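You operate a simulated robot arm through the tools that you are given. There is no shell and no other tool. Be economical: measure what you need, move in short steps, check, and stop when the job is done.

Carry out the task below with a simulated two-armed robot. There is one attempt and no reset: what you move stays moved.

TASK
Take the filter out before the drum is washed: switch off, shake it twice, rack it.
Fine: turn the filter catch open to free it; use the filter rack's empty slot.

Only the result counts: the job must be done as asked and must still hold three seconds after the hand-in. Knocking over, shifting, dropping, spilling or breaking anything else fails it.

THE ROBOT
Two 7-joint arms with two-finger parallel grippers on one trunk, on a base that drives. Base frame: it is fixed to the floor where the robot stands at the start and does not move with it; the origin is under the middle of the robot, x ahead of it, y to its left, z up. Lengths are in mm, angles in degrees, forces in N, time in s.
The left shoulder is at the start at [50, 168, 1207], the right one opposite. With the tool pointing down near the work surface each hand reaches from about 100 to 580 mm from the robot's upright axis, wherever it stands, measured 20 degrees to its own side. Places, roughly: end slot of the filter rack [-1000, -1100, 900]; filter [-1250, -1000, 1000]; filter catch [600, -400, 900]; power switch [600, -300, 700]; shaker lever [900, -100, 800]. Payload 1.57 kg a hand.
The tool frame of a hand sits at the grasp point between the pads (the TCP): z along the fingers, y along the line on which they close. The tips reach 30 mm beyond it. The gripper opens to 80 mm. The fingers are 17 mm wide and 12 mm thick; the gripper's body (40 by 82 mm) begins 80 mm behind the TCP.
Orientation is told as [roll, pitch, yaw] about the base's x, y, z axes, in that order, counted from this pose: with the fingers straight down and closing along the base's y, the tool's x points along the base's -x, its y along +y and its z along -z.

THE INTERFACE
- The arms move only by the tool servo_tool. It takes "left_plan", "right_plan" or both (then of equal length, played together; a hand with none holds still); each is a list that holds one entry, the list of rows, each a list of 7 numbers: the turn, a rotation vector about the tool's x, y, z in degrees, then the shift along the tool's x, y, z in cm, then the gripper command, from -1 (shut) to 1 (fully open), values between in proportion. In form: [[[wx, wy, wz, tx, ty, tz, jaw], ...]]. A call has 1 to 10 rows; each row is the pose to reach, as a shift and turn from the pose commanded when the call began, along the tool's axes at that moment. Each row takes 0.2 s and may step no farther than 50 mm and 8.6 degrees from the row before; otherwise, or with a gripper value out of range, the whole call is refused. Where a pose cannot be reached the arm comes as near as it can. A force on the tool above 40 N (or 10 N above the force at the start of the call, whichever is more), or a blocked arm, ends the call early, and 0.2 s more pass. Each finger travels about 45 mm/s and halts on what it meets, pressing with about 35 N; the grip force reading is that of the motor and also rises with nothing between the fingers. The clock runs only during rows and for 0.2 s after the last one: add rows that repeat a pose to give the fingers time. The reply holds the time, the measured pose of the TCP, the force on the tool along the base axes, the opening and the grip force, in the units named above and with some noise, with the torque about the TCP (base axes, N m) and any sound that the robot's microphone picked up.
- Cameras (640 x 400 px; columns grow to the right, rows downward): "scene" is now at [112.2, -27.5, 1412.2]; the picture's right is [-0.48, -0.88, 0.00], its down [-0.61, 0.33, -0.72] and it looks along [0.64, -0.34, -0.69] (base axes); focal length 277 px, centre (320, 200). "left" rides on the left gripper at [72, 7, -122] in its tool frame; the picture's right is [-0.09, 1.00, 0.00], its down [-0.84, -0.08, -0.54] and it looks along [-0.54, -0.05, 0.84] (tool axes); focal length 238 px, centre (320, 200). "right" rides on the right gripper at [72, -7, -122] in its tool frame; the picture's right is [0.09, 1.00, 0.00], its down [-0.84, 0.08, -0.54] and it looks along [-0.54, 0.05, 0.84] (tool axes); focal length 238 px, centre (320, 200). There is no depth. A picture from a camera that has moved, and an enlarged one, comes with that camera's place and axes in the base frame and with its lens. The place of the scene camera against the robot may be out by one fixed shift of up to 18 mm in any direction.
- camera(camera): a new picture of that camera. It takes no simulated time.
- lift_body(by): slides the trunk up (or, below 0, down) by that many mm; the arms and the scene camera ride with it, the base frame stays. It gives what a move gives, with no picture.
- base_move(legs): drives the robot by 1 to 6 legs, each [ahead, left, turn to the left] in mm, mm and degrees, along the robot's own axes; the way and the turn of a leg run together, so that a leg with both is an arc; at most 1500 mm and 180 degrees a leg. The arms and the cameras ride along, it lands a little off, and it stops where it bumps. It gives what a move gives.
- turn_head(pan, tilt): turns the head with the scene camera to pan (to the left, within 80 degrees either way) and tilt (down, from -29 to 69), counted from straight ahead of the robot. It gives what a move gives.
- close_up(camera, box): a new picture of the part [left, top, right, bottom] of that camera's present view, enlarged. It takes no simulated time.
- sign_off(): hands the job in; it is judged then, once.

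Work in short steps. Places have to be worked out from the pictures, the camera data and where the tool is seen: move nearer, look again, correct. Check each grasp and each placing, and mend what went wrong. You have 120 turns and 88 pictures in all, those below and enlarged ones among them. Open the grippers and draw the arms clear of the work before you hand the job in, unless the task says otherwise; then end with one line.

The tools are called after "Call:" as a command line: name --argument value ..., lists and objects as JSON in quotes. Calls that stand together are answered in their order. servo_tool: Moves the arms, as the interface text tells. Its arguments: {"type":"object","properties":{"left_plan":{"type":"array","items":{"type":"array","items":{"type":"array","items":{"type":"number"}}}},"right_plan":{"type":"array","items":{"type":"array","items":{"type":"array","items":{"type":"number"}}}}},"required":[]} The other tools are called the same way: lift_body (by) slides the trunk up or down; base_move (legs) drives the base; turn_head (pan, tilt) turns the head that bears the scene camera; camera (camera) takes a picture; close_up (camera, box) takes an enlarged picture of a part of a camera's view; sign_off () hands the job in.

At the start:

```text
t: 0.0
left_ee_pos: [410.6, -11.5, 1150.2]
left_orientation: [-0.1, -0.1, 0.1]
left_wrist_force: [-0.5, 0.8, -0.4]
left_wrist_torque: [0.0, -0.01, -0.02]
left_gripper_width: 80.1
left_grasp_force: 0.0
right_ee_pos: [271.1, -308.9, 1133.3]
right_orientation: [0.0, 0.0, 0.0]
right_wrist_force: [-0.1, 0.5, 0.5]
right_wrist_torque: [0.0, 0.0, -0.01]
right_gripper_width: 80.4
right_grasp_force: 0.1
trunk travel left (down, up): [-375.0, 68.0]
robot x, y, heading: [2.6, 0.1, 0.0]
head pan, tilt: [-28.4, 43.6]
```

scene: 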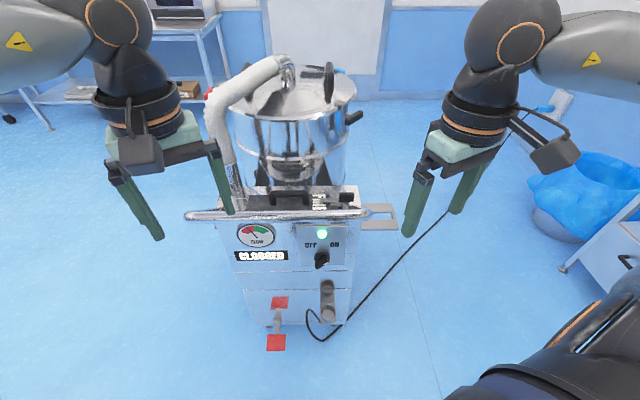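
right: 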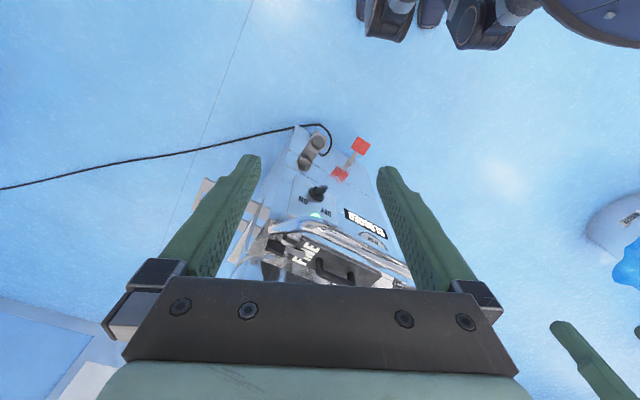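
left: 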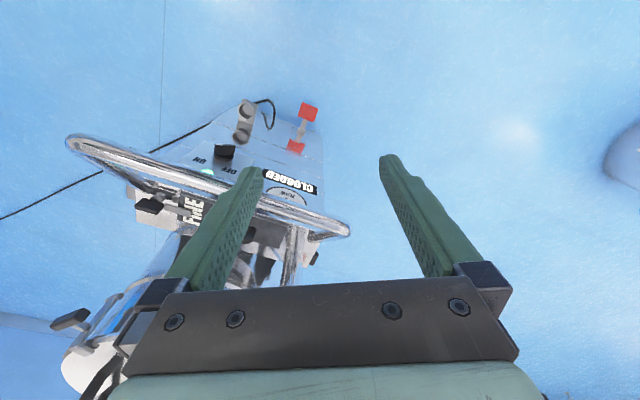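

The picture shows an industrial vacuum with a switch, gauge and a catch at the top of the front. I'll look at it closer.

Call:
close_up --camera "scene" --box '[180, 160, 420, 310]'

Call:
close_up --camera "scene" --box '[190, 40, 400, 171]'

```text
2.67 times, centred on (300, 235) of scene
camera zoom: at [112.2, -27.5, 1412.2], right [-0.48, -0.88, 0.0], down [-0.61, 0.33, -0.72], along [0.64, -0.34, -0.69], focal length 739 px, centre (373, 107)
```

zoom: 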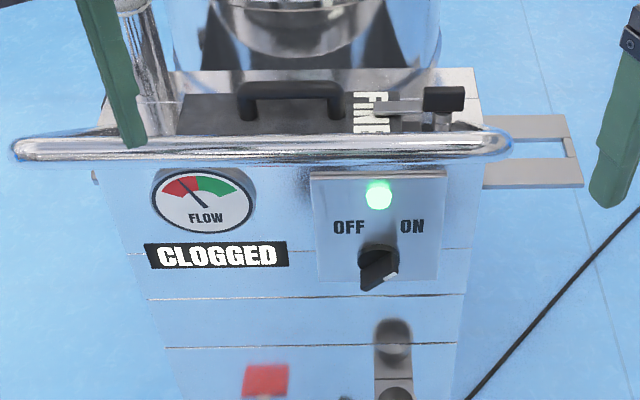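

```text
3.05 times, centred on (295, 106) of scene
camera zoom: at [112.2, -27.5, 1412.2], right [-0.48, -0.88, 0.0], down [-0.61, 0.33, -0.72], along [0.64, -0.34, -0.69], focal length 845 px, centre (396, 488)
```

zoom: 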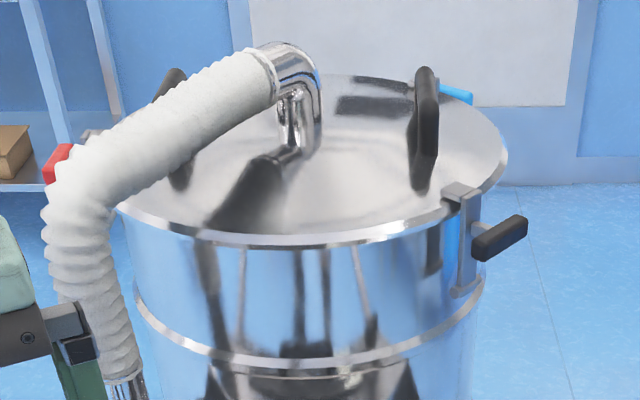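

The machine faces along about -28°, so I'll turn to face it squarely and then look around.

Call:
base_move --legs '[[0, 0, -28]]'

Call:
turn_head --pan 10 --tilt 40

Call:
camera --camera "scene"

```text
t: 1.8
left_ee_pos: [358.3, -201.1, 1150.0]
left_orientation: [0.1, -0.1, -27.6]
left_wrist_force: [1.3, 0.5, 0.2]
left_wrist_torque: [-0.01, 0.0, 0.03]
left_gripper_width: 80.0
left_grasp_force: 0.1
right_ee_pos: [96.8, -398.7, 1134.0]
right_orientation: [0.0, 0.0, -27.8]
right_wrist_force: [-0.6, -0.8, 0.5]
right_wrist_torque: [-0.02, -0.04, 0.01]
right_gripper_width: 79.8
right_grasp_force: 0.0
trunk travel left (down, up): [-375.0, 68.0]
robot x, y, heading: [-5.0, 2.0, -27.8]
head pan, tilt: [-28.4, 43.6]
```

```text
t: 2.8
left_ee_pos: [357.9, -201.0, 1151.0]
left_orientation: [-0.1, 0.1, -27.6]
left_wrist_force: [-0.5, 0.8, -0.7]
left_wrist_torque: [0.0, -0.02, -0.02]
left_gripper_width: 79.9
left_grasp_force: 0.0
right_ee_pos: [98.1, -399.4, 1133.2]
right_orientation: [0.0, 0.0, -27.8]
right_wrist_force: [-0.5, 0.5, -0.1]
right_wrist_torque: [-0.02, 0.02, 0.03]
right_gripper_width: 80.1
right_grasp_force: 0.1
trunk travel left (down, up): [-375.0, 68.0]
robot x, y, heading: [-1.1, -0.3, -27.8]
head pan, tilt: [10.0, 40.0]
```

```text
82 pictures are left
camera scene: at [116.1, -32.7, 1417.4], right [-0.3, -0.95, 0.0], down [-0.61, 0.2, -0.77], along [0.73, -0.23, -0.64], focal length 277 px, centre (320, 200)
```

scene: 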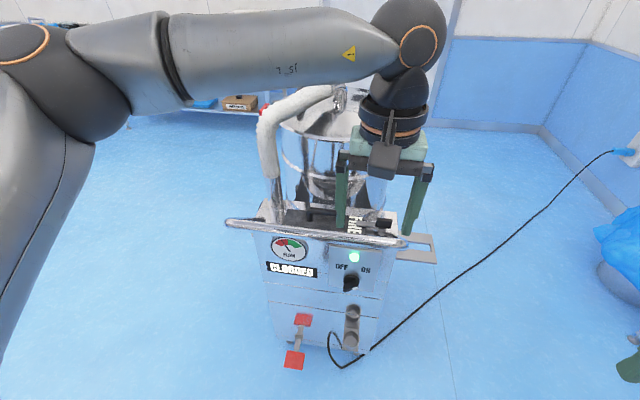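

The left arm hides the machine's left side, so I'll shift the base left for a side view of the red knob / lever.

Call:
base_move --legs '[[0, 450, 0]]'

Call:
turn_head --pan -22 --tilt 30

Call:
camera --camera "scene"

```text
t: 7.4
left_ee_pos: [569.5, 208.0, 1150.8]
left_orientation: [-0.1, 0.0, -27.1]
left_wrist_force: [0.4, 0.6, 0.1]
left_wrist_torque: [-0.02, 0.01, 0.03]
left_gripper_width: 80.1
left_grasp_force: 0.1
right_ee_pos: [311.3, 6.0, 1133.6]
right_orientation: [0.1, 0.0, -27.2]
right_wrist_force: [0.5, 0.3, 0.8]
right_wrist_torque: [0.01, 0.02, -0.03]
right_gripper_width: 79.8
right_grasp_force: 0.1
trunk travel left (down, up): [-375.0, 68.0]
robot x, y, heading: [212.0, 405.5, -26.9]
head pan, tilt: [10.0, 40.0]
```

```text
t: 8.3
left_ee_pos: [570.0, 206.1, 1151.1]
left_orientation: [-0.1, 0.1, -27.2]
left_wrist_force: [0.6, 0.3, 0.5]
left_wrist_torque: [0.02, 0.0, 0.01]
left_gripper_width: 80.0
left_grasp_force: 0.0
right_ee_pos: [310.3, 5.4, 1133.7]
right_orientation: [-0.1, 0.0, -27.3]
right_wrist_force: [0.1, 0.7, 0.4]
right_wrist_torque: [0.02, -0.03, 0.0]
right_gripper_width: 80.0
right_grasp_force: 0.1
trunk travel left (down, up): [-375.0, 68.0]
robot x, y, heading: [209.0, 404.0, -27.1]
head pan, tilt: [-22.0, 30.0]
```

```text
81 pictures are left
camera scene: at [304.6, 329.5, 1432.7], right [-0.76, -0.65, 0.0], down [-0.33, 0.38, -0.87], along [0.57, -0.66, -0.5], focal length 277 px, centre (320, 200)
```

scene: 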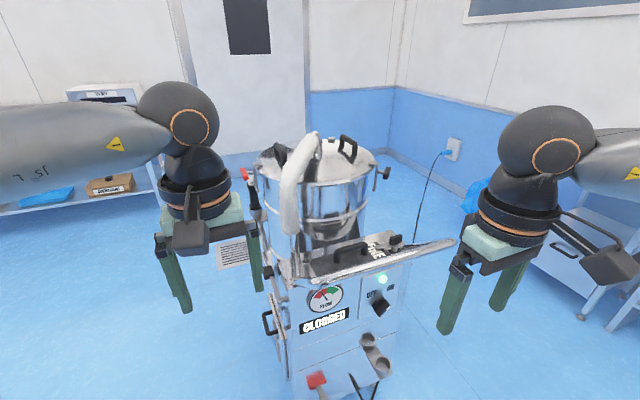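

Call:
close_up --camera "scene" --box '[220, 130, 460, 280]'

Call:
close_up --camera "scene" --box '[200, 240, 440, 390]'

```text
2.67 times, centred on (340, 205) of scene
camera zoom: at [304.6, 329.5, 1432.7], right [-0.76, -0.65, 0.0], down [-0.33, 0.38, -0.87], along [0.57, -0.66, -0.5], focal length 739 px, centre (267, 187)
```

zoom: 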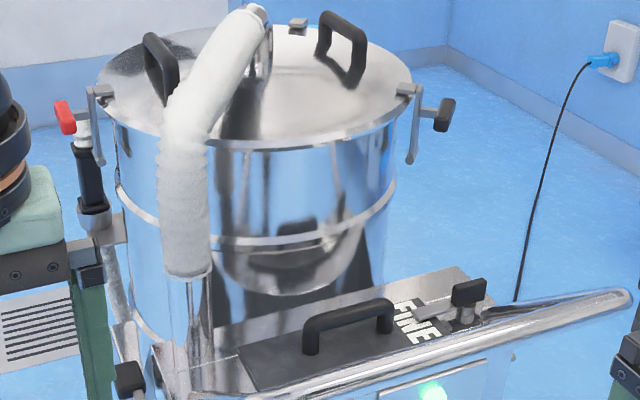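

```text
2.67 times, centred on (320, 315) of scene
camera zoom: at [304.6, 329.5, 1432.7], right [-0.76, -0.65, 0.0], down [-0.33, 0.38, -0.87], along [0.57, -0.66, -0.5], focal length 739 px, centre (320, -107)
```

zoom: 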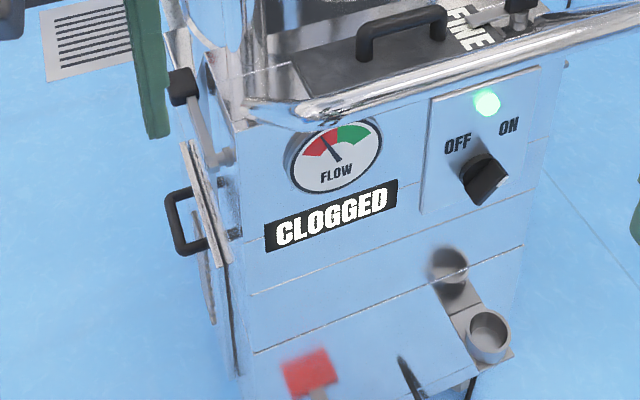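

Call:
camera --camera "left"

Call:
camera --camera "right"

```text
78 pictures are left
camera left: at [509.3, 245.7, 1273.4], right [0.54, 0.84, 0.0], down [0.71, -0.45, 0.54], along [0.46, -0.29, -0.84], focal length 238 px, centre (320, 200)
```

left: 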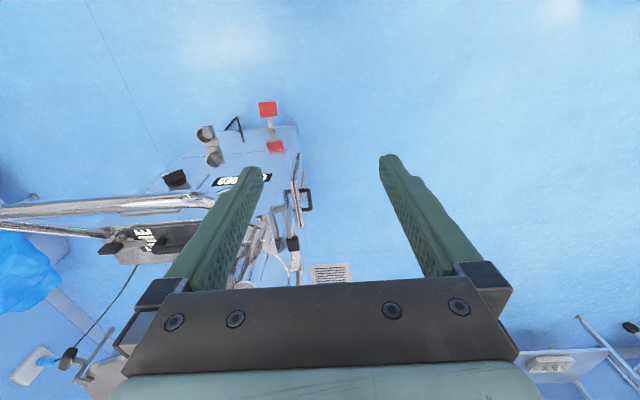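

```text
77 pictures are left
camera right: at [242.8, 32.4, 1255.2], right [0.38, 0.93, 0.0], down [0.78, -0.32, 0.54], along [0.5, -0.2, -0.84], focal length 238 px, centre (320, 200)
```

right: 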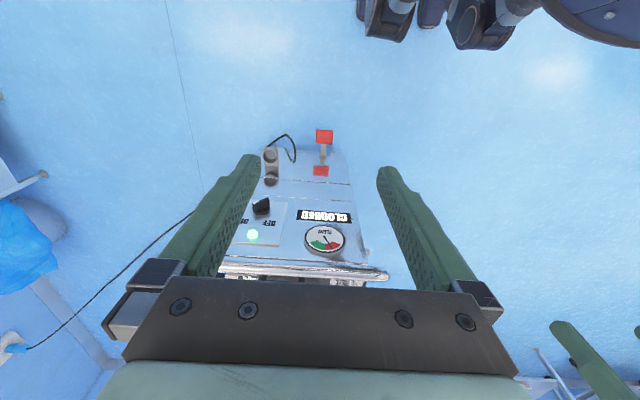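

Call:
close_up --camera "scene" --box '[350, 260, 414, 300]'

Call:
close_up --camera "right" --box '[224, 180, 304, 230]'

```text
10.00 times, centred on (382, 280) of scene
camera zoom: at [304.6, 329.5, 1432.7], right [-0.76, -0.65, 0.0], down [-0.33, 0.38, -0.87], along [0.57, -0.66, -0.5], focal length 2772 px, centre (-300, -600)
```

zoom: 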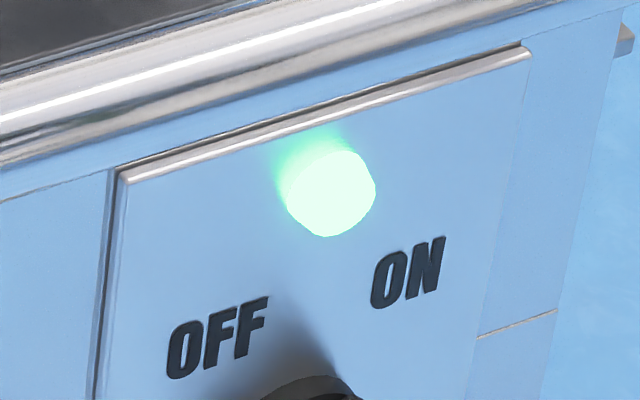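

```text
8.00 times, centred on (264, 205) of right
camera zoom: at [242.8, 32.4, 1255.2], right [0.38, 0.93, 0.0], down [0.78, -0.32, 0.54], along [0.5, -0.2, -0.84], focal length 1907 px, centre (768, 160)
```

zoom: 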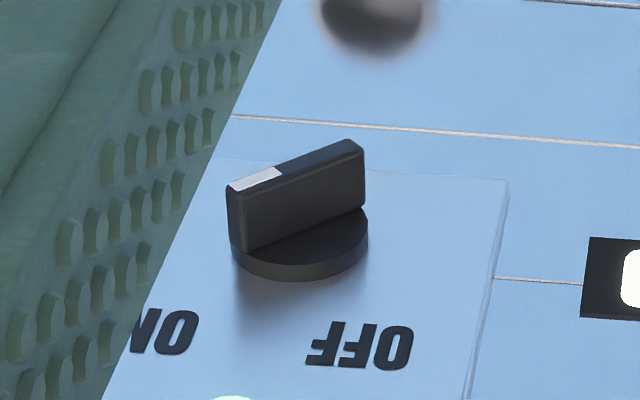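

Triangulating: shaker lever knob ≈ [818,-31,836] on the left side, switch knob ≈ [558,-288,652] pointing to ON. I'll drive to stand centred in front of the machine and lower the trunk for horizontal reaching.

Call:
base_move --legs '[[0, -305, -1], [40, 0, 0]]'

Call:
lift_body --by -150

Call:
turn_head --pan -5 --tilt 45

Call:
camera --camera "scene"

Call:
camera --camera "right"

```text
t: 12.1
left_ee_pos: [460.4, -89.0, 1149.1]
left_orientation: [-0.1, -0.1, -28.4]
left_wrist_force: [0.7, 0.2, 0.3]
left_wrist_torque: [0.02, 0.03, -0.01]
left_gripper_width: 79.8
left_grasp_force: 0.0
right_ee_pos: [196.0, -283.7, 1133.5]
right_orientation: [0.0, 0.1, -28.4]
right_wrist_force: [-0.5, -0.3, 0.2]
right_wrist_torque: [0.0, 0.03, 0.0]
right_gripper_width: 80.0
right_grasp_force: 0.1
trunk travel left (down, up): [-375.0, 68.0]
robot x, y, heading: [104.1, 116.2, -28.4]
head pan, tilt: [-22.0, 30.0]
```

```text
t: 13.8
left_ee_pos: [459.3, -87.9, 1000.9]
left_orientation: [-0.1, -0.1, -28.3]
left_wrist_force: [0.6, 0.4, -0.2]
left_wrist_torque: [0.03, 0.0, 0.0]
left_gripper_width: 79.7
left_grasp_force: 0.1
right_ee_pos: [196.0, -282.9, 983.9]
right_orientation: [0.0, -0.1, -28.6]
right_wrist_force: [-0.5, -0.3, 0.0]
right_wrist_torque: [-0.01, 0.03, -0.06]
right_gripper_width: 79.9
right_grasp_force: 0.1
trunk travel left (down, up): [-225.0, 218.0]
robot x, y, heading: [104.6, 119.4, -28.2]
head pan, tilt: [-22.0, 30.0]
```

```text
t: 14.6
left_ee_pos: [460.1, -88.7, 1000.6]
left_orientation: [-0.2, 0.0, -28.4]
left_wrist_force: [-0.6, -0.8, -0.8]
left_wrist_torque: [0.01, -0.04, 0.02]
left_gripper_width: 79.9
left_grasp_force: 0.0
right_ee_pos: [195.8, -282.4, 982.4]
right_orientation: [0.0, 0.0, -28.5]
right_wrist_force: [-0.1, 0.9, 0.5]
right_wrist_torque: [0.0, 0.01, -0.01]
right_gripper_width: 79.8
right_grasp_force: 0.1
trunk travel left (down, up): [-225.0, 218.0]
robot x, y, heading: [103.6, 119.0, -28.5]
head pan, tilt: [-5.0, 45.0]
```

```text
74 pictures are left
camera scene: at [206.2, 65.3, 1260.2], right [-0.55, -0.83, 0.0], down [-0.59, 0.39, -0.71], along [0.59, -0.39, -0.71], focal length 277 px, centre (320, 200)
```

scene: 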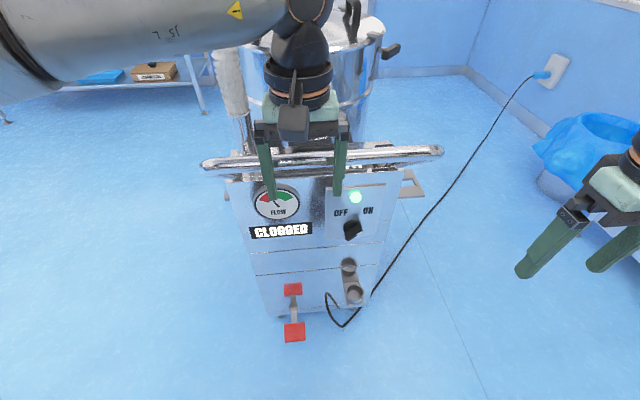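

```text
73 pictures are left
camera right: at [128.3, -255.3, 1105.2], right [0.39, 0.92, 0.0], down [0.77, -0.33, 0.54], along [0.5, -0.21, -0.84], focal length 238 px, centre (320, 200)
```

right: 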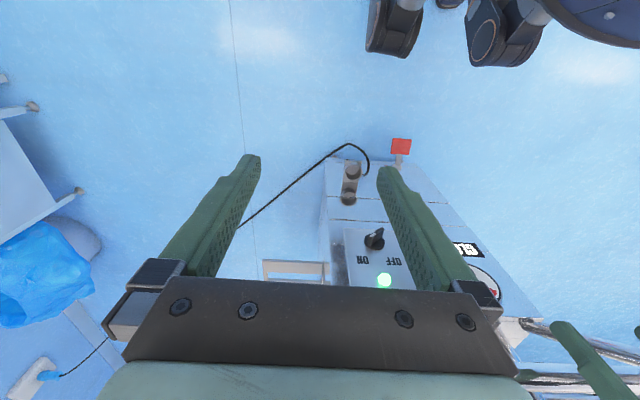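

Right arm: swing the tool from down to forward while moving toward a stand-off in front of the switch.

Call:
servo_tool --right_plan '[[[0, -8.5, 0, -1.3, 1.2, 2, 1], [0, -17, 0, -2.6, 2.4, 4, 1], [0, -25.5, 0, -3.9, 3.6, 6, 1], [0, -34, 0, -5.2, 4.8, 8, 1], [0, -42.5, 0, -6.5, 6, 10, 1], [0, -51, 0, -7.8, 7.2, 12, 1], [0, -59.5, 0, -9.1, 8.4, 14, 1], [0, -68, 0, -10.4, 9.6, 16, 1], [0, -76.5, 0, -11.7, 10.8, 18, 1], [0, -85, 0, -13, 12, 20, 1]]]'

Call:
camera --camera "right"

```text
t: 16.8
left_ee_pos: [457.9, -87.4, 1000.0]
left_orientation: [0.0, 0.0, -28.3]
left_wrist_force: [0.5, 0.0, 0.3]
left_wrist_torque: [-0.02, 0.02, 0.0]
left_gripper_width: 80.1
left_grasp_force: 0.0
right_ee_pos: [396.7, -234.3, 878.3]
right_orientation: [-1.9, -63.3, -29.1]
right_wrist_force: [-0.2, 0.1, 0.5]
right_wrist_torque: [0.04, -0.01, -0.06]
right_gripper_width: 79.8
right_grasp_force: 0.0
right hand out of reach, approached as far as the arm can: row 2, 3, 4, 5, 6, 7, 8, 9, 10
trunk travel left (down, up): [-225.0, 218.0]
robot x, y, heading: [102.8, 117.9, -28.2]
head pan, tilt: [-5.0, 45.0]
```

```text
72 pictures are left
camera right: at [270.7, -168.4, 867.8], right [0.47, 0.87, -0.1], down [-0.04, 0.13, 0.99], along [0.88, -0.47, 0.1], focal length 238 px, centre (320, 200)
```

right: 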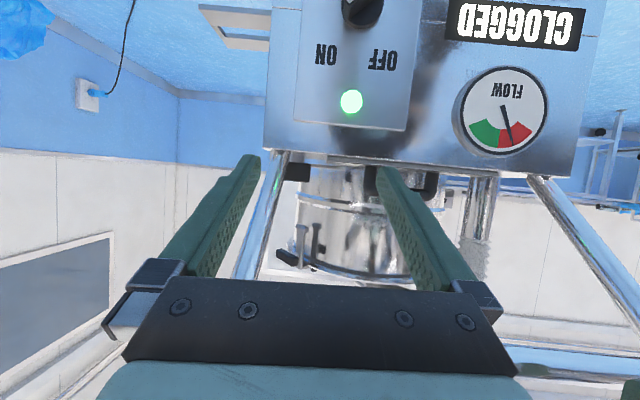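

The arm couldn't fully take a forward pose with the shoulder this high; lowering the trunk should help. Clear space below the hands in front of the panel.

Call:
lift_body --by -180

Call:
servo_tool --right_plan '[[[0, 0, 0, 0, 0, 0, 1], [0, 0, 0, 0, 0, 0, 1]]]'

```text
t: 17.9
left_ee_pos: [455.6, -87.5, 921.8]
left_orientation: [-0.6, -0.5, -28.5]
left_wrist_force: [-13.0, 9.6, -6.2]
left_wrist_torque: [-0.81, -0.75, 0.37]
left_gripper_width: 80.1
left_grasp_force: 0.1
right_ee_pos: [395.9, -233.9, 791.4]
right_orientation: [-2.0, -63.3, -29.0]
right_wrist_force: [-1.2, -0.5, 0.4]
right_wrist_torque: [0.03, -0.01, 0.02]
right_gripper_width: 80.2
right_grasp_force: 0.0
trunk travel left (down, up): [-139.0, 303.0]
robot x, y, heading: [104.0, 115.5, -28.5]
head pan, tilt: [-5.0, 45.0]
stopped: the force on the tool passed its limit at 64 N (the readings are from after the stop); the commanded pose is now the measured one
```

```text
t: 18.5
left_ee_pos: [457.8, -90.1, 924.2]
left_orientation: [-0.8, -0.9, -28.4]
left_wrist_force: [-10.1, 3.3, -1.8]
left_wrist_torque: [-0.27, -0.67, 0.11]
left_gripper_width: 80.2
left_grasp_force: 0.2
right_ee_pos: [396.7, -234.6, 791.7]
right_orientation: [-2.0, -63.4, -29.1]
right_wrist_force: [0.6, 0.5, -0.3]
right_wrist_torque: [0.0, -0.01, -0.02]
right_gripper_width: 79.7
right_grasp_force: 0.1
trunk travel left (down, up): [-139.0, 303.0]
robot x, y, heading: [105.9, 116.8, -28.6]
head pan, tilt: [-5.0, 45.0]
```

The left hand touched something (probably the handle bar); I'll raise the trunk off it and look.

Call:
lift_body --by 60

Call:
camera --camera "scene"

Call:
camera --camera "left"

```text
t: 19.5
left_ee_pos: [459.1, -90.3, 982.3]
left_orientation: [-0.7, -0.7, -28.3]
left_wrist_force: [-1.1, -0.1, -0.3]
left_wrist_torque: [0.02, -0.03, 0.01]
left_gripper_width: 80.2
left_grasp_force: 0.2
right_ee_pos: [397.0, -234.3, 851.6]
right_orientation: [-2.0, -63.2, -29.1]
right_wrist_force: [-0.5, 1.1, -1.0]
right_wrist_torque: [-0.03, 0.02, 0.01]
right_gripper_width: 79.5
right_grasp_force: 0.1
trunk travel left (down, up): [-199.0, 243.0]
robot x, y, heading: [103.1, 119.8, -28.4]
head pan, tilt: [-5.0, 45.0]
```

```text
71 pictures are left
camera scene: at [206.4, 65.2, 1234.3], right [-0.55, -0.83, 0.0], down [-0.59, 0.39, -0.71], along [0.59, -0.39, -0.71], focal length 277 px, centre (320, 200)
```

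scene: 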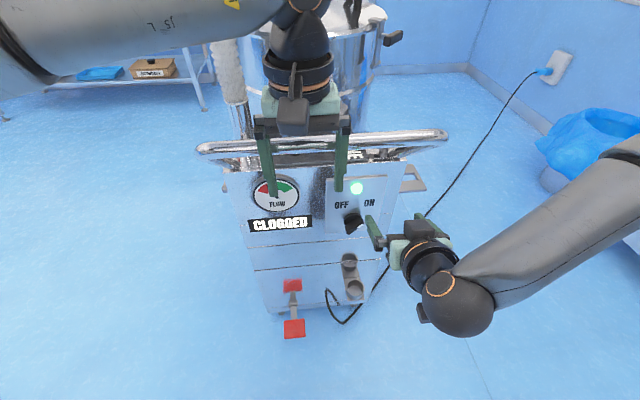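

```text
70 pictures are left
camera left: at [398.2, -47.1, 1103.9], right [0.55, 0.83, -0.01], down [0.7, -0.46, 0.55], along [0.46, -0.31, -0.83], focal length 238 px, centre (320, 200)
```

left: 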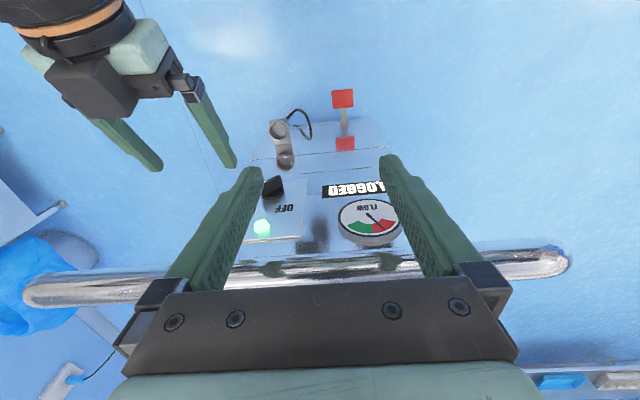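

The handle bar turns out at about z≈990, ~505 mm ahead along the machine axis, so the left hand is too close. I'll draw the left hand back 15 cm, then lower.

Call:
servo_tool --left_plan '[[[0, 0, 0, 3, 0, -0.5, 1], [0, 0, 0, 6, 1, -1, 1], [0, 0, 0, 9, 2, -1, 1], [0, 0, 0, 12, 3, -1, 1], [0, 0, 0, 15, 4, -1, 1], [0, 0, 0, 15, 4, -1, 1]]]'

Call:
lift_body --by -180

Call:
camera --camera "scene"

```text
t: 20.9
left_ee_pos: [346.7, 16.4, 991.2]
left_orientation: [-0.6, -0.8, -28.3]
left_wrist_force: [-0.6, 0.2, 0.0]
left_wrist_torque: [0.03, 0.03, -0.04]
left_gripper_width: 80.0
left_grasp_force: 0.2
right_ee_pos: [397.1, -234.9, 850.9]
right_orientation: [-1.9, -63.3, -29.1]
right_wrist_force: [0.3, -0.3, -0.1]
right_wrist_torque: [-0.05, -0.01, 0.0]
right_gripper_width: 80.1
right_grasp_force: 0.0
trunk travel left (down, up): [-199.0, 243.0]
robot x, y, heading: [100.7, 116.2, -28.2]
head pan, tilt: [-5.0, 45.0]
```

```text
t: 22.9
left_ee_pos: [347.3, 17.2, 811.9]
left_orientation: [-0.8, -0.7, -28.3]
left_wrist_force: [0.1, 0.1, -0.3]
left_wrist_torque: [0.04, 0.0, 0.01]
left_gripper_width: 79.8
left_grasp_force: 0.1
right_ee_pos: [397.1, -234.7, 672.1]
right_orientation: [-2.0, -63.2, -29.1]
right_wrist_force: [1.0, 0.3, 0.1]
right_wrist_torque: [0.0, 0.0, 0.04]
right_gripper_width: 79.7
right_grasp_force: 0.0
trunk travel left (down, up): [-19.0, 423.0]
robot x, y, heading: [101.5, 112.7, -28.1]
head pan, tilt: [-5.0, 45.0]
```

```text
69 pictures are left
camera scene: at [206.3, 65.4, 1054.4], right [-0.55, -0.83, 0.0], down [-0.59, 0.39, -0.71], along [0.59, -0.39, -0.71], focal length 277 px, centre (320, 200)
```

scene: 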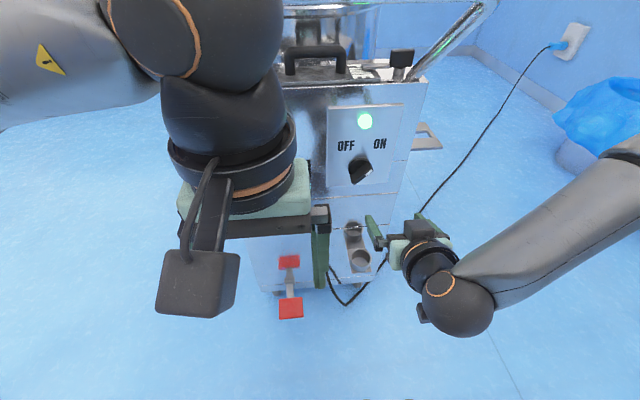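

Now finish pitching the right tool to horizontal at the stand-off and see whether it's reachable here.

Call:
servo_tool --right_plan '[[[0, -7, 0, 0, 0, 0, 1], [0, -14, 0, 0, 0, 0, 1], [0, -21, 0, 0, 0, 0, 1], [0, -26.5, 0, 0, 0, 0, 1], [0, -26.5, 0, 0, 0, 0, 1]]]'

Call:
camera --camera "right"

```text
t: 24.1
left_ee_pos: [347.5, 16.2, 812.2]
left_orientation: [-0.7, -0.7, -28.4]
left_wrist_force: [-0.3, 0.6, -0.6]
left_wrist_torque: [0.0, -0.04, 0.0]
left_gripper_width: 79.8
left_grasp_force: 0.1
right_ee_pos: [403.5, -242.6, 693.4]
right_orientation: [-2.5, -66.4, -29.3]
right_wrist_force: [0.4, 0.0, -0.1]
right_wrist_torque: [0.02, -0.04, -0.01]
right_gripper_width: 79.7
right_grasp_force: 0.1
right hand out of reach, approached as far as the arm can: row 1, 2, 3, 4, 5
trunk travel left (down, up): [-19.0, 423.0]
robot x, y, heading: [103.0, 117.4, -28.6]
head pan, tilt: [-5.0, 45.0]
```

```text
68 pictures are left
camera right: at [278.6, -176.8, 674.7], right [0.49, 0.87, -0.1], down [-0.09, 0.16, 0.98], along [0.87, -0.47, 0.16], focal length 238 px, centre (320, 200)
```

right: 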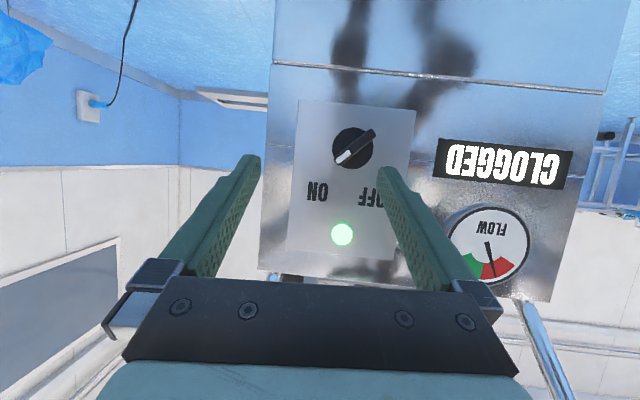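

The view confirms the knob at about [556,-289,655], white mark at ON. I'll advance 8 cm, to see whether a level pose becomes reachable farther from the body.

Call:
servo_tool --right_plan '[[[0, 0, 0, 0, 0, 2, 1], [0, 0, 0, 0, 0, 4, 1], [0, 0, 0, 0, 0, 6, 1], [0, 0, 0, 0, 0, 8, 1], [0, 0, 0, 0, 0, 8, 1]]]'

```text
t: 25.3
left_ee_pos: [347.9, 17.4, 811.2]
left_orientation: [-0.8, -0.7, -28.3]
left_wrist_force: [-0.8, 0.5, 0.0]
left_wrist_torque: [0.01, 0.02, 0.02]
left_gripper_width: 80.0
left_grasp_force: 0.0
right_ee_pos: [456.0, -282.8, 685.0]
right_orientation: [-2.5, -66.1, -29.5]
right_wrist_force: [-0.7, -0.1, 0.0]
right_wrist_torque: [0.01, 0.0, 0.03]
right_gripper_width: 80.1
right_grasp_force: 0.1
right hand out of reach, approached as far as the arm can: row 1, 2, 3, 4, 5
trunk travel left (down, up): [-19.0, 423.0]
robot x, y, heading: [103.5, 116.5, -28.3]
head pan, tilt: [-5.0, 45.0]
```

Pitch is wrist-limited while the arm is folded. I'll back the base up 160 mm and extend the arm more, which flattens the forearm.

Call:
base_move --legs '[[-160, 0, 0]]'

Call:
servo_tool --right_plan '[[[0, 0, 0, 0, 0, 3, 1], [0, 0, 0, 0, 0, 6, 1], [0, 0, 0, 0, 0, 9, 1], [0, 0, 0, 0, 0, 12, 1], [0, 0, 0, 0, 0, 12, 1], [0, 0, 0, 0, 0, 12, 1]]]'

```text
t: 26.7
left_ee_pos: [207.5, 91.8, 810.5]
left_orientation: [-0.7, -0.8, -28.2]
left_wrist_force: [1.0, -0.5, -0.6]
left_wrist_torque: [-0.01, 0.0, 0.0]
left_gripper_width: 80.0
left_grasp_force: 0.1
right_ee_pos: [317.6, -206.0, 684.7]
right_orientation: [-2.4, -66.0, -29.4]
right_wrist_force: [0.4, -0.4, 1.0]
right_wrist_torque: [0.0, -0.04, -0.04]
right_gripper_width: 80.1
right_grasp_force: 0.1
trunk travel left (down, up): [-19.0, 423.0]
robot x, y, heading: [-40.9, 192.7, -28.3]
head pan, tilt: [-5.0, 45.0]
```

```text
t: 28.1
left_ee_pos: [206.6, 93.3, 812.7]
left_orientation: [-0.7, -0.7, -28.3]
left_wrist_force: [-0.2, -0.3, 0.2]
left_wrist_torque: [-0.02, 0.01, 0.0]
left_gripper_width: 80.0
left_grasp_force: 0.1
right_ee_pos: [388.5, -271.0, 672.1]
right_orientation: [-2.6, -65.7, -29.4]
right_wrist_force: [0.3, -0.6, -0.3]
right_wrist_torque: [0.0, 0.01, 0.01]
right_gripper_width: 80.1
right_grasp_force: 0.1
right hand out of reach, approached as far as the arm can: row 1, 2, 3, 4, 5, 6
trunk travel left (down, up): [-19.0, 423.0]
robot x, y, heading: [-35.2, 191.4, -28.6]
head pan, tilt: [-5.0, 45.0]
```

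Pitch stays limited around -66°. A fingertip sweep across the knob's bar will do instead, so I'll bring the command back to pitch ≈ -64° and shut the gripper.

Call:
servo_tool --right_plan '[[[0, 7, 0, 0, 0, 0, 0.5], [0, 14, 0, 0, 0, 0, 0], [0, 21, 0, 0, 0, 0, -0.5], [0, 27, 0, 0, 0, 0, -1], [0, 27, 0, 0, 0, 0, -1], [0, 27, 0, 0, 0, 0, -1]]]'

Call:
camera --camera "right"

```text
t: 29.5
left_ee_pos: [206.9, 93.1, 811.5]
left_orientation: [-0.7, -0.7, -28.2]
left_wrist_force: [0.5, -0.3, -0.2]
left_wrist_torque: [0.0, 0.0, 0.02]
left_gripper_width: 80.0
left_grasp_force: 0.0
right_ee_pos: [390.0, -271.1, 671.5]
right_orientation: [-1.3, -39.1, -30.8]
right_wrist_force: [-0.1, -1.2, 0.5]
right_wrist_torque: [0.0, -0.03, -0.01]
right_gripper_width: 0.0
right_grasp_force: 21.3
trunk travel left (down, up): [-19.0, 423.0]
robot x, y, heading: [-35.8, 189.0, -28.3]
head pan, tilt: [-5.0, 45.0]
```

```text
67 pictures are left
camera right: at [273.2, -207.5, 720.8], right [0.46, 0.88, -0.08], down [0.31, -0.08, 0.95], along [0.83, -0.46, -0.31], focal length 238 px, centre (320, 200)
```

right: 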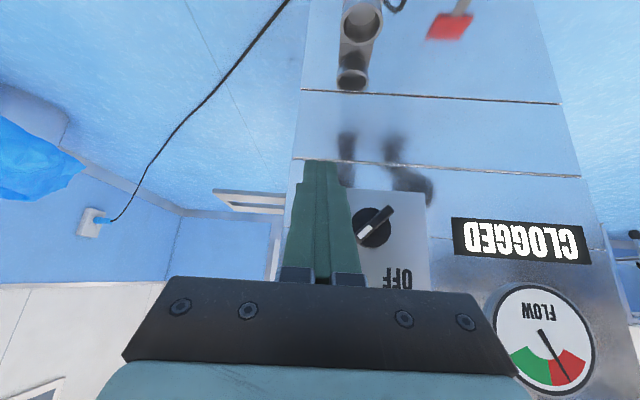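

Commands restart from the reached pose; now at pitch -39°. I'll go to pitch ≈ -52°, with the shut tips just to the right of the knob, short of the panel.

Call:
servo_tool --right_plan '[[[0, -3, 0, -2.0, 0.4, 1.2, -1], [0, -6, 0, -4.1, 0.9, 2.4, -1], [0, -9, 0, -6.2, 1.3, 3.6, -1], [0, -12, 0, -8.2, 1.7, 4.8, -1], [0, -13, 0, -9, 1.9, 5.2, -1], [0, -13, 0, -9, 1.9, 5.2, -1]]]'

Call:
camera --camera "right"

Call:
camera --camera "scene"

```text
t: 30.9
left_ee_pos: [206.1, 93.2, 810.8]
left_orientation: [-0.7, -0.6, -28.3]
left_wrist_force: [-0.1, -0.3, 0.6]
left_wrist_torque: [0.03, 0.01, 0.01]
left_gripper_width: 80.0
left_grasp_force: 0.1
right_ee_pos: [438.2, -318.1, 706.6]
right_orientation: [-1.6, -52.2, -30.5]
right_wrist_force: [-0.4, 0.0, 0.3]
right_wrist_torque: [-0.01, 0.0, 0.02]
right_gripper_width: 0.0
right_grasp_force: 21.0
right hand out of reach, approached as far as the arm can: row 1, 2, 3, 4, 5, 6
trunk travel left (down, up): [-19.0, 423.0]
robot x, y, heading: [-35.5, 196.3, -28.5]
head pan, tilt: [-5.0, 45.0]
```

```text
66 pictures are left
camera right: at [313.4, -251.1, 724.8], right [0.47, 0.88, -0.09], down [0.12, 0.04, 0.99], along [0.87, -0.48, -0.09], focal length 238 px, centre (320, 200)
```

right: 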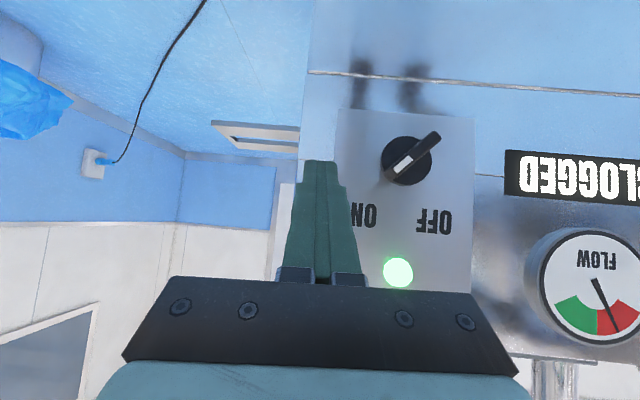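

```text
65 pictures are left
camera scene: at [66.0, 141.3, 1054.3], right [-0.55, -0.84, 0.0], down [-0.59, 0.39, -0.71], along [0.59, -0.39, -0.71], focal length 277 px, centre (320, 200)
```

scene: 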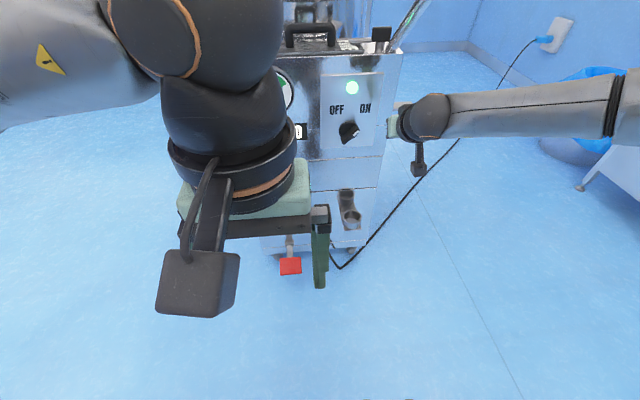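

The arm is now near its full stretch, so I'll use the base for the last approach: 40 mm ahead, 35 mm left.

Call:
base_move --legs '[[40, 35, 0]]'

Call:
camera --camera "right"

```text
t: 31.9
left_ee_pos: [258.6, 103.9, 811.6]
left_orientation: [-0.6, -0.7, -28.3]
left_wrist_force: [-0.3, 0.3, 1.1]
left_wrist_torque: [0.04, -0.02, -0.04]
left_gripper_width: 79.9
left_grasp_force: 0.1
right_ee_pos: [488.8, -306.3, 707.1]
right_orientation: [-1.6, -52.2, -30.2]
right_wrist_force: [0.0, 0.0, -0.4]
right_wrist_torque: [-0.01, 0.01, -0.03]
right_gripper_width: 0.0
right_grasp_force: 21.4
trunk travel left (down, up): [-19.0, 423.0]
robot x, y, heading: [13.9, 205.0, -28.2]
head pan, tilt: [-5.0, 45.0]
```

```text
64 pictures are left
camera right: at [364.9, -238.7, 724.9], right [0.47, 0.88, -0.09], down [0.12, 0.04, 0.99], along [0.87, -0.48, -0.09], focal length 238 px, centre (320, 200)
```

right: 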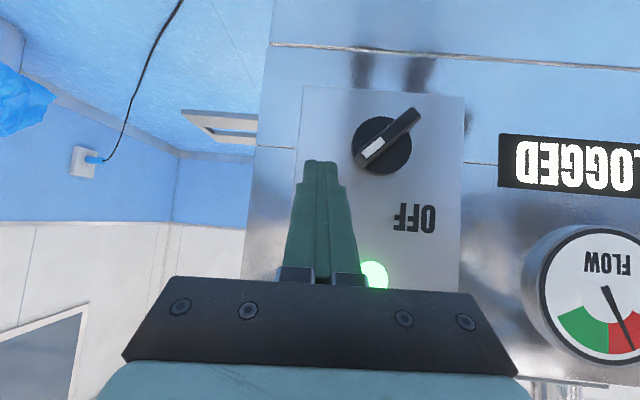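

Knob consistently at [555,-288,657], ahead≈628. I'll lower the tips 15 mm, advance 13 mm beside the upper-right end of the bar, then sweep left ~45 mm.

Call:
servo_tool --right_plan '[[[0, 0, 0, 0.63, 0, 0.49, -1], [0, 0, 0, 1.18, 0, 0.92, -1], [0, 0, 0, 0.38, 0, 1.94, -1], [0, 0, 0, 0.38, 0.8, 1.94, -1], [0, 0, 0, 0.38, 1.6, 1.94, -1], [0, 0, 0, 0.38, 2.4, 1.94, -1], [0, 0, 0, 0.38, 3.2, 1.94, -1], [0, 0, 0, 0.38, 3.9, 1.94, -1], [0, 0, 0, 0.38, 4.5, 1.94, -1]]]'

Call:
camera --camera "right"

```text
t: 33.9
left_ee_pos: [257.9, 104.8, 811.2]
left_orientation: [-0.7, -0.7, -28.2]
left_wrist_force: [-0.4, 1.0, 0.5]
left_wrist_torque: [0.04, 0.02, 0.0]
left_gripper_width: 79.9
left_grasp_force: 0.1
right_ee_pos: [485.1, -291.3, 704.6]
right_orientation: [-1.6, -52.2, -30.3]
right_wrist_force: [0.0, 0.2, -0.2]
right_wrist_torque: [0.0, -0.02, -0.01]
right_gripper_width: 0.0
right_grasp_force: 21.2
right hand out of reach, approached as far as the arm can: row 2, 3, 4, 5, 6, 7, 8, 9
trunk travel left (down, up): [-19.0, 423.0]
robot x, y, heading: [12.1, 203.8, -28.5]
head pan, tilt: [-5.0, 45.0]
```

```text
63 pictures are left
camera right: at [360.8, -224.3, 722.5], right [0.47, 0.88, -0.09], down [0.12, 0.04, 0.99], along [0.87, -0.48, -0.09], focal length 238 px, centre (320, 200)
```

right: 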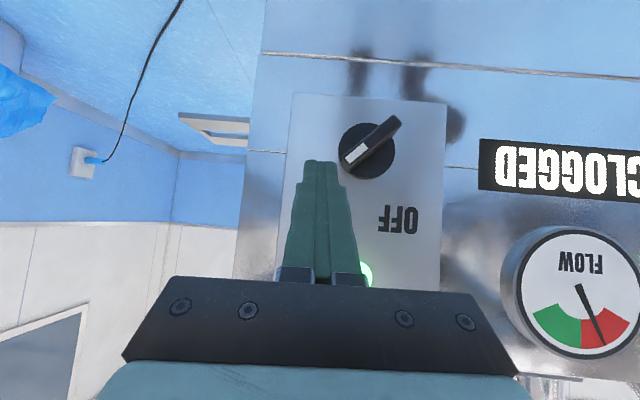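

Too stretched. Retract the hand 8 cm, move the base 8 cm closer, then redo.

Call:
servo_tool --right_plan '[[[0, 0, 0, 1.25, 0, -1.6, -1], [0, 0, 0, 2.5, 0, -3.2, -1], [0, 0, 0, 3.7, 0, -4.7, -1], [0, 0, 0, 4.93, 0, -6.3, -1], [0, 0, 0, 4.93, 0, -6.3, -1]]]'

Call:
base_move --legs '[[85, 0, 0]]'

Call:
camera --camera "right"

```text
t: 35.1
left_ee_pos: [258.0, 105.0, 811.8]
left_orientation: [-0.7, -0.7, -28.2]
left_wrist_force: [-0.1, -0.7, -0.9]
left_wrist_torque: [0.01, -0.03, 0.02]
left_gripper_width: 80.1
left_grasp_force: 0.0
right_ee_pos: [415.2, -247.6, 705.4]
right_orientation: [-1.6, -52.2, -30.3]
right_wrist_force: [-0.3, 0.2, -0.6]
right_wrist_torque: [-0.02, 0.0, 0.0]
right_gripper_width: 0.0
right_grasp_force: 21.6
trunk travel left (down, up): [-19.0, 423.0]
robot x, y, heading: [17.2, 204.0, -28.3]
head pan, tilt: [-5.0, 45.0]
```

```text
t: 36.2
left_ee_pos: [333.0, 64.7, 812.7]
left_orientation: [-0.7, -0.7, -28.2]
left_wrist_force: [0.7, -0.2, 0.6]
left_wrist_torque: [-0.01, 0.0, -0.03]
left_gripper_width: 79.7
left_grasp_force: 0.1
right_ee_pos: [489.9, -287.8, 706.4]
right_orientation: [-1.6, -52.1, -30.3]
right_wrist_force: [-0.8, -0.2, -0.2]
right_wrist_torque: [-0.03, -0.02, 0.03]
right_gripper_width: 0.3
right_grasp_force: 21.4
trunk travel left (down, up): [-19.0, 423.0]
robot x, y, heading: [89.1, 162.4, -28.1]
head pan, tilt: [-5.0, 45.0]
```

```text
62 pictures are left
camera right: at [365.3, -221.2, 722.7], right [0.47, 0.88, -0.09], down [0.12, 0.04, 0.99], along [0.87, -0.48, -0.09], focal length 238 px, centre (320, 200)
```

right: 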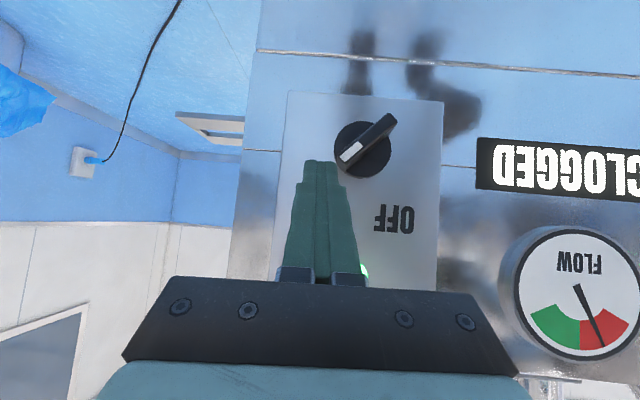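

Now TCP is 568 ahead, 29 mm right of the knob. Repeat: shift right, down, forward, sweep left.

Call:
servo_tool --right_plan '[[[0, 0, 0, 0.63, -1.0, 0.49, -1], [0, 0, 0, 1.34, -1.9, 1.05, -1], [0, 0, 0, 0.66, -1.9, 1.92, -1], [0, 0, 0, 0.05, -1.9, 2.7, -1], [0, 0, 0, 0.05, -1.0, 2.7, -1], [0, 0, 0, 0.05, -0.2, 2.7, -1], [0, 0, 0, 0.05, 0.6, 2.7, -1], [0, 0, 0, 0.05, 1.4, 2.7, -1], [0, 0, 0, 0.05, 2.2, 2.7, -1], [0, 0, 0, 0.05, 2.7, 2.7, -1]]]'

Call:
camera --camera "right"

```text
t: 38.1
left_ee_pos: [332.2, 64.0, 810.7]
left_orientation: [-0.7, -0.8, -28.4]
left_wrist_force: [-0.3, -0.1, 0.2]
left_wrist_torque: [-0.01, -0.01, 0.02]
left_gripper_width: 80.0
left_grasp_force: 0.1
right_ee_pos: [513.2, -294.7, 690.7]
right_orientation: [-2.2, -52.7, -30.9]
right_wrist_force: [0.8, -0.1, -0.1]
right_wrist_torque: [0.01, 0.01, 0.0]
right_gripper_width: 0.2
right_grasp_force: 21.1
trunk travel left (down, up): [-19.0, 423.0]
robot x, y, heading: [89.7, 168.9, -28.5]
head pan, tilt: [-5.0, 45.0]
stopped in row 9 (right hand): the force on the tool passed its limit at 42 N (the readings are from after the stop); the commanded pose is now the measured one
```

```text
61 pictures are left
camera right: at [390.2, -224.3, 705.9], right [0.49, 0.87, -0.1], down [0.12, 0.04, 0.99], along [0.86, -0.5, -0.08], focal length 238 px, centre (320, 200)
```

right: 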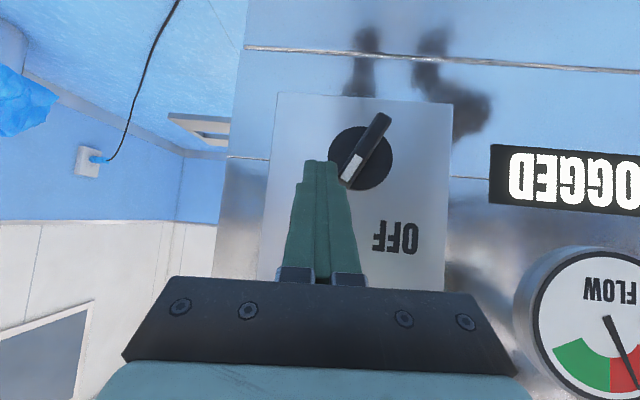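

The knob turned about 20° before the force limit; it seems damped/stiff. I'll continue more slowly, slightly higher.

Call:
servo_tool --right_plan '[[[0, 0, 0, -0.3, 0, -0.25, -1], [0, 0, 0, -0.3, 0.3, -0.25, -1], [0, 0, 0, -0.3, 0.6, -0.25, -1], [0, 0, 0, -0.3, 0.9, -0.25, -1], [0, 0, 0, -0.3, 1.2, -0.25, -1], [0, 0, 0, -0.3, 1.5, -0.25, -1], [0, 0, 0, -0.3, 1.8, -0.25, -1], [0, 0, 0, -0.3, 2.1, -0.25, -1], [0, 0, 0, -0.3, 2.4, -0.25, -1], [0, 0, 0, -0.3, 2.7, -0.25, -1]]]'

Call:
camera --camera "right"

```text
t: 40.3
left_ee_pos: [330.4, 63.9, 810.2]
left_orientation: [-0.8, -0.7, -28.4]
left_wrist_force: [-0.5, -0.7, -0.4]
left_wrist_torque: [0.04, 0.0, -0.03]
left_gripper_width: 80.2
left_grasp_force: 0.1
right_ee_pos: [525.1, -271.4, 694.7]
right_orientation: [-2.3, -52.6, -30.9]
right_wrist_force: [0.2, -4.0, 0.9]
right_wrist_torque: [-0.05, -0.04, -0.06]
right_gripper_width: 0.0
right_grasp_force: 21.7
trunk travel left (down, up): [-19.0, 423.0]
robot x, y, heading: [89.4, 165.0, -28.6]
head pan, tilt: [-5.0, 45.0]
```

```text
60 pictures are left
camera right: at [401.9, -202.3, 710.6], right [0.49, 0.87, -0.1], down [0.12, 0.04, 0.99], along [0.86, -0.5, -0.08], focal length 238 px, centre (320, 200)
```

right: 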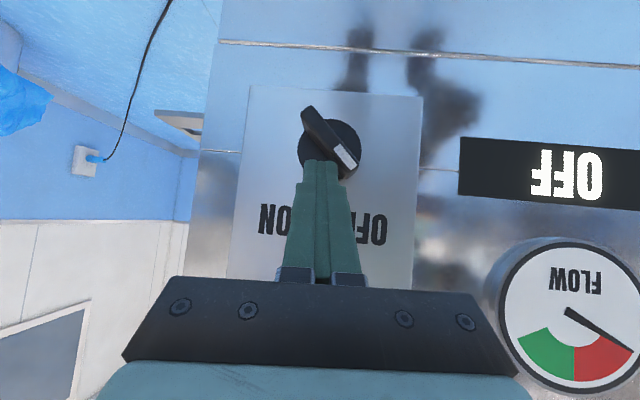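

The display now says OFF and the lamp is out. Withdraw the right hand 20 cm straight back.

Call:
servo_tool --right_plan '[[[0, 0, 0, 1.2, 0, -1.6, -1], [0, 0, 0, 2.5, 0, -3.2, -1], [0, 0, 0, 4.3, -0.5, -5.5, -1], [0, 0, 0, 6.1, -1, -7.8, -1], [0, 0, 0, 8, -1, -10.2, -1], [0, 0, 0, 10, -1, -12.8, -1], [0, 0, 0, 12.3, -1, -15.7, -1], [0, 0, 0, 12.3, -1, -15.7, -1]]]'

Call:
base_move --legs '[[-100, 300, 0]]'

Call:
lift_body --by 250

Call:
turn_head --pan -10 --tilt 30

Call:
camera --camera "scene"

```text
t: 42.1
left_ee_pos: [331.7, 64.1, 811.3]
left_orientation: [-0.8, -0.7, -28.4]
left_wrist_force: [0.2, 0.4, 0.4]
left_wrist_torque: [0.01, -0.03, -0.02]
left_gripper_width: 80.3
left_grasp_force: 0.1
right_ee_pos: [374.4, -173.1, 686.3]
right_orientation: [-2.1, -52.8, -31.0]
right_wrist_force: [0.0, 1.1, -0.6]
right_wrist_torque: [0.01, 0.0, 0.01]
right_gripper_width: 0.2
right_grasp_force: 20.9
right hand out of reach, approached as far as the arm can: row 7, 8
trunk travel left (down, up): [-19.0, 423.0]
robot x, y, heading: [85.6, 163.0, -28.5]
head pan, tilt: [-5.0, 45.0]
```

```text
t: 45.3
left_ee_pos: [389.7, 378.9, 811.2]
left_orientation: [-0.7, -0.7, -28.3]
left_wrist_force: [-0.4, 0.1, 0.0]
left_wrist_torque: [0.01, 0.0, 0.01]
left_gripper_width: 80.0
left_grasp_force: 0.2
right_ee_pos: [433.5, 141.7, 686.7]
right_orientation: [-2.2, -52.7, -30.9]
right_wrist_force: [0.1, 1.0, -0.2]
right_wrist_torque: [-0.02, -0.02, 0.01]
right_gripper_width: 0.0
right_grasp_force: 21.0
trunk travel left (down, up): [-19.0, 423.0]
robot x, y, heading: [145.0, 481.1, -28.4]
head pan, tilt: [-5.0, 45.0]
```

```text
t: 47.9
left_ee_pos: [390.6, 380.2, 1060.4]
left_orientation: [-0.7, -0.7, -28.3]
left_wrist_force: [-0.1, 1.4, 0.0]
left_wrist_torque: [-0.02, 0.0, 0.03]
left_gripper_width: 80.0
left_grasp_force: 0.2
right_ee_pos: [432.1, 141.8, 935.8]
right_orientation: [-2.2, -52.6, -30.9]
right_wrist_force: [0.0, 0.1, -0.5]
right_wrist_torque: [0.01, 0.0, 0.01]
right_gripper_width: 0.2
right_grasp_force: 21.0
trunk travel left (down, up): [-269.0, 173.0]
robot x, y, heading: [148.6, 478.3, -28.4]
head pan, tilt: [-5.0, 45.0]
```

```text
t: 48.7
left_ee_pos: [388.5, 380.1, 1060.7]
left_orientation: [-0.7, -0.7, -28.3]
left_wrist_force: [0.3, -0.4, 0.6]
left_wrist_torque: [0.0, -0.03, 0.0]
left_gripper_width: 80.0
left_grasp_force: 0.0
right_ee_pos: [432.7, 142.1, 937.0]
right_orientation: [-2.2, -52.7, -30.8]
right_wrist_force: [0.8, -0.5, -0.6]
right_wrist_torque: [-0.01, 0.01, 0.0]
right_gripper_width: 0.1
right_grasp_force: 21.2
trunk travel left (down, up): [-269.0, 173.0]
robot x, y, heading: [146.4, 478.6, -28.5]
head pan, tilt: [-10.0, 30.0]
```

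```text
59 pictures are left
camera scene: at [251.6, 416.3, 1326.9], right [-0.62, -0.78, 0.0], down [-0.39, 0.31, -0.87], along [0.68, -0.54, -0.5], focal length 277 px, centre (320, 200)
```

scene: 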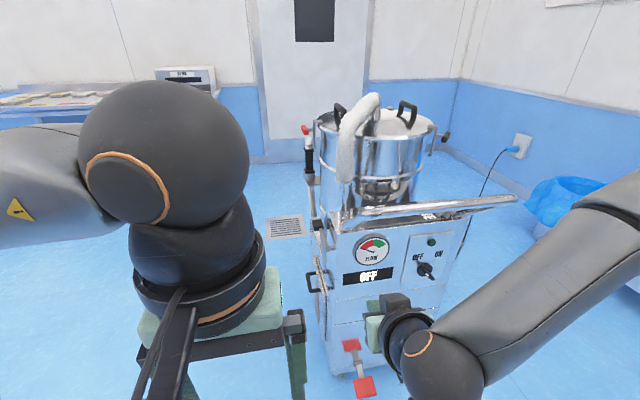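

Call:
close_up --camera "scene" --box '[270, 110, 390, 185]'

Call:
close_up --camera "scene" --box '[270, 200, 390, 275]'

```text
5.33 times, centred on (330, 148) of scene
camera zoom: at [251.6, 416.3, 1326.9], right [-0.62, -0.78, 0.0], down [-0.39, 0.31, -0.87], along [0.68, -0.54, -0.5], focal length 1478 px, centre (267, 480)
```

zoom: 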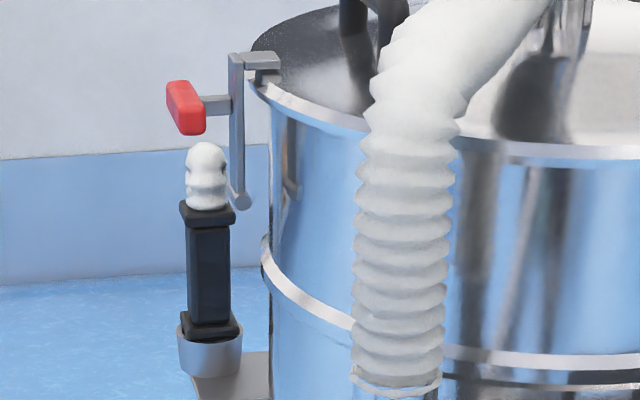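

```text
5.33 times, centred on (330, 238) of scene
camera zoom: at [251.6, 416.3, 1326.9], right [-0.62, -0.78, 0.0], down [-0.39, 0.31, -0.87], along [0.68, -0.54, -0.5], focal length 1478 px, centre (267, 0)
```

zoom: 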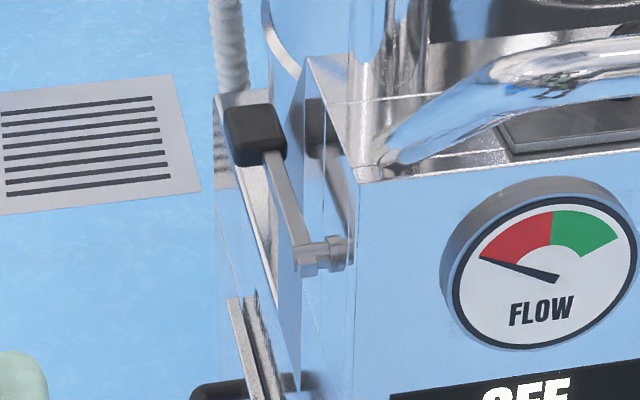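

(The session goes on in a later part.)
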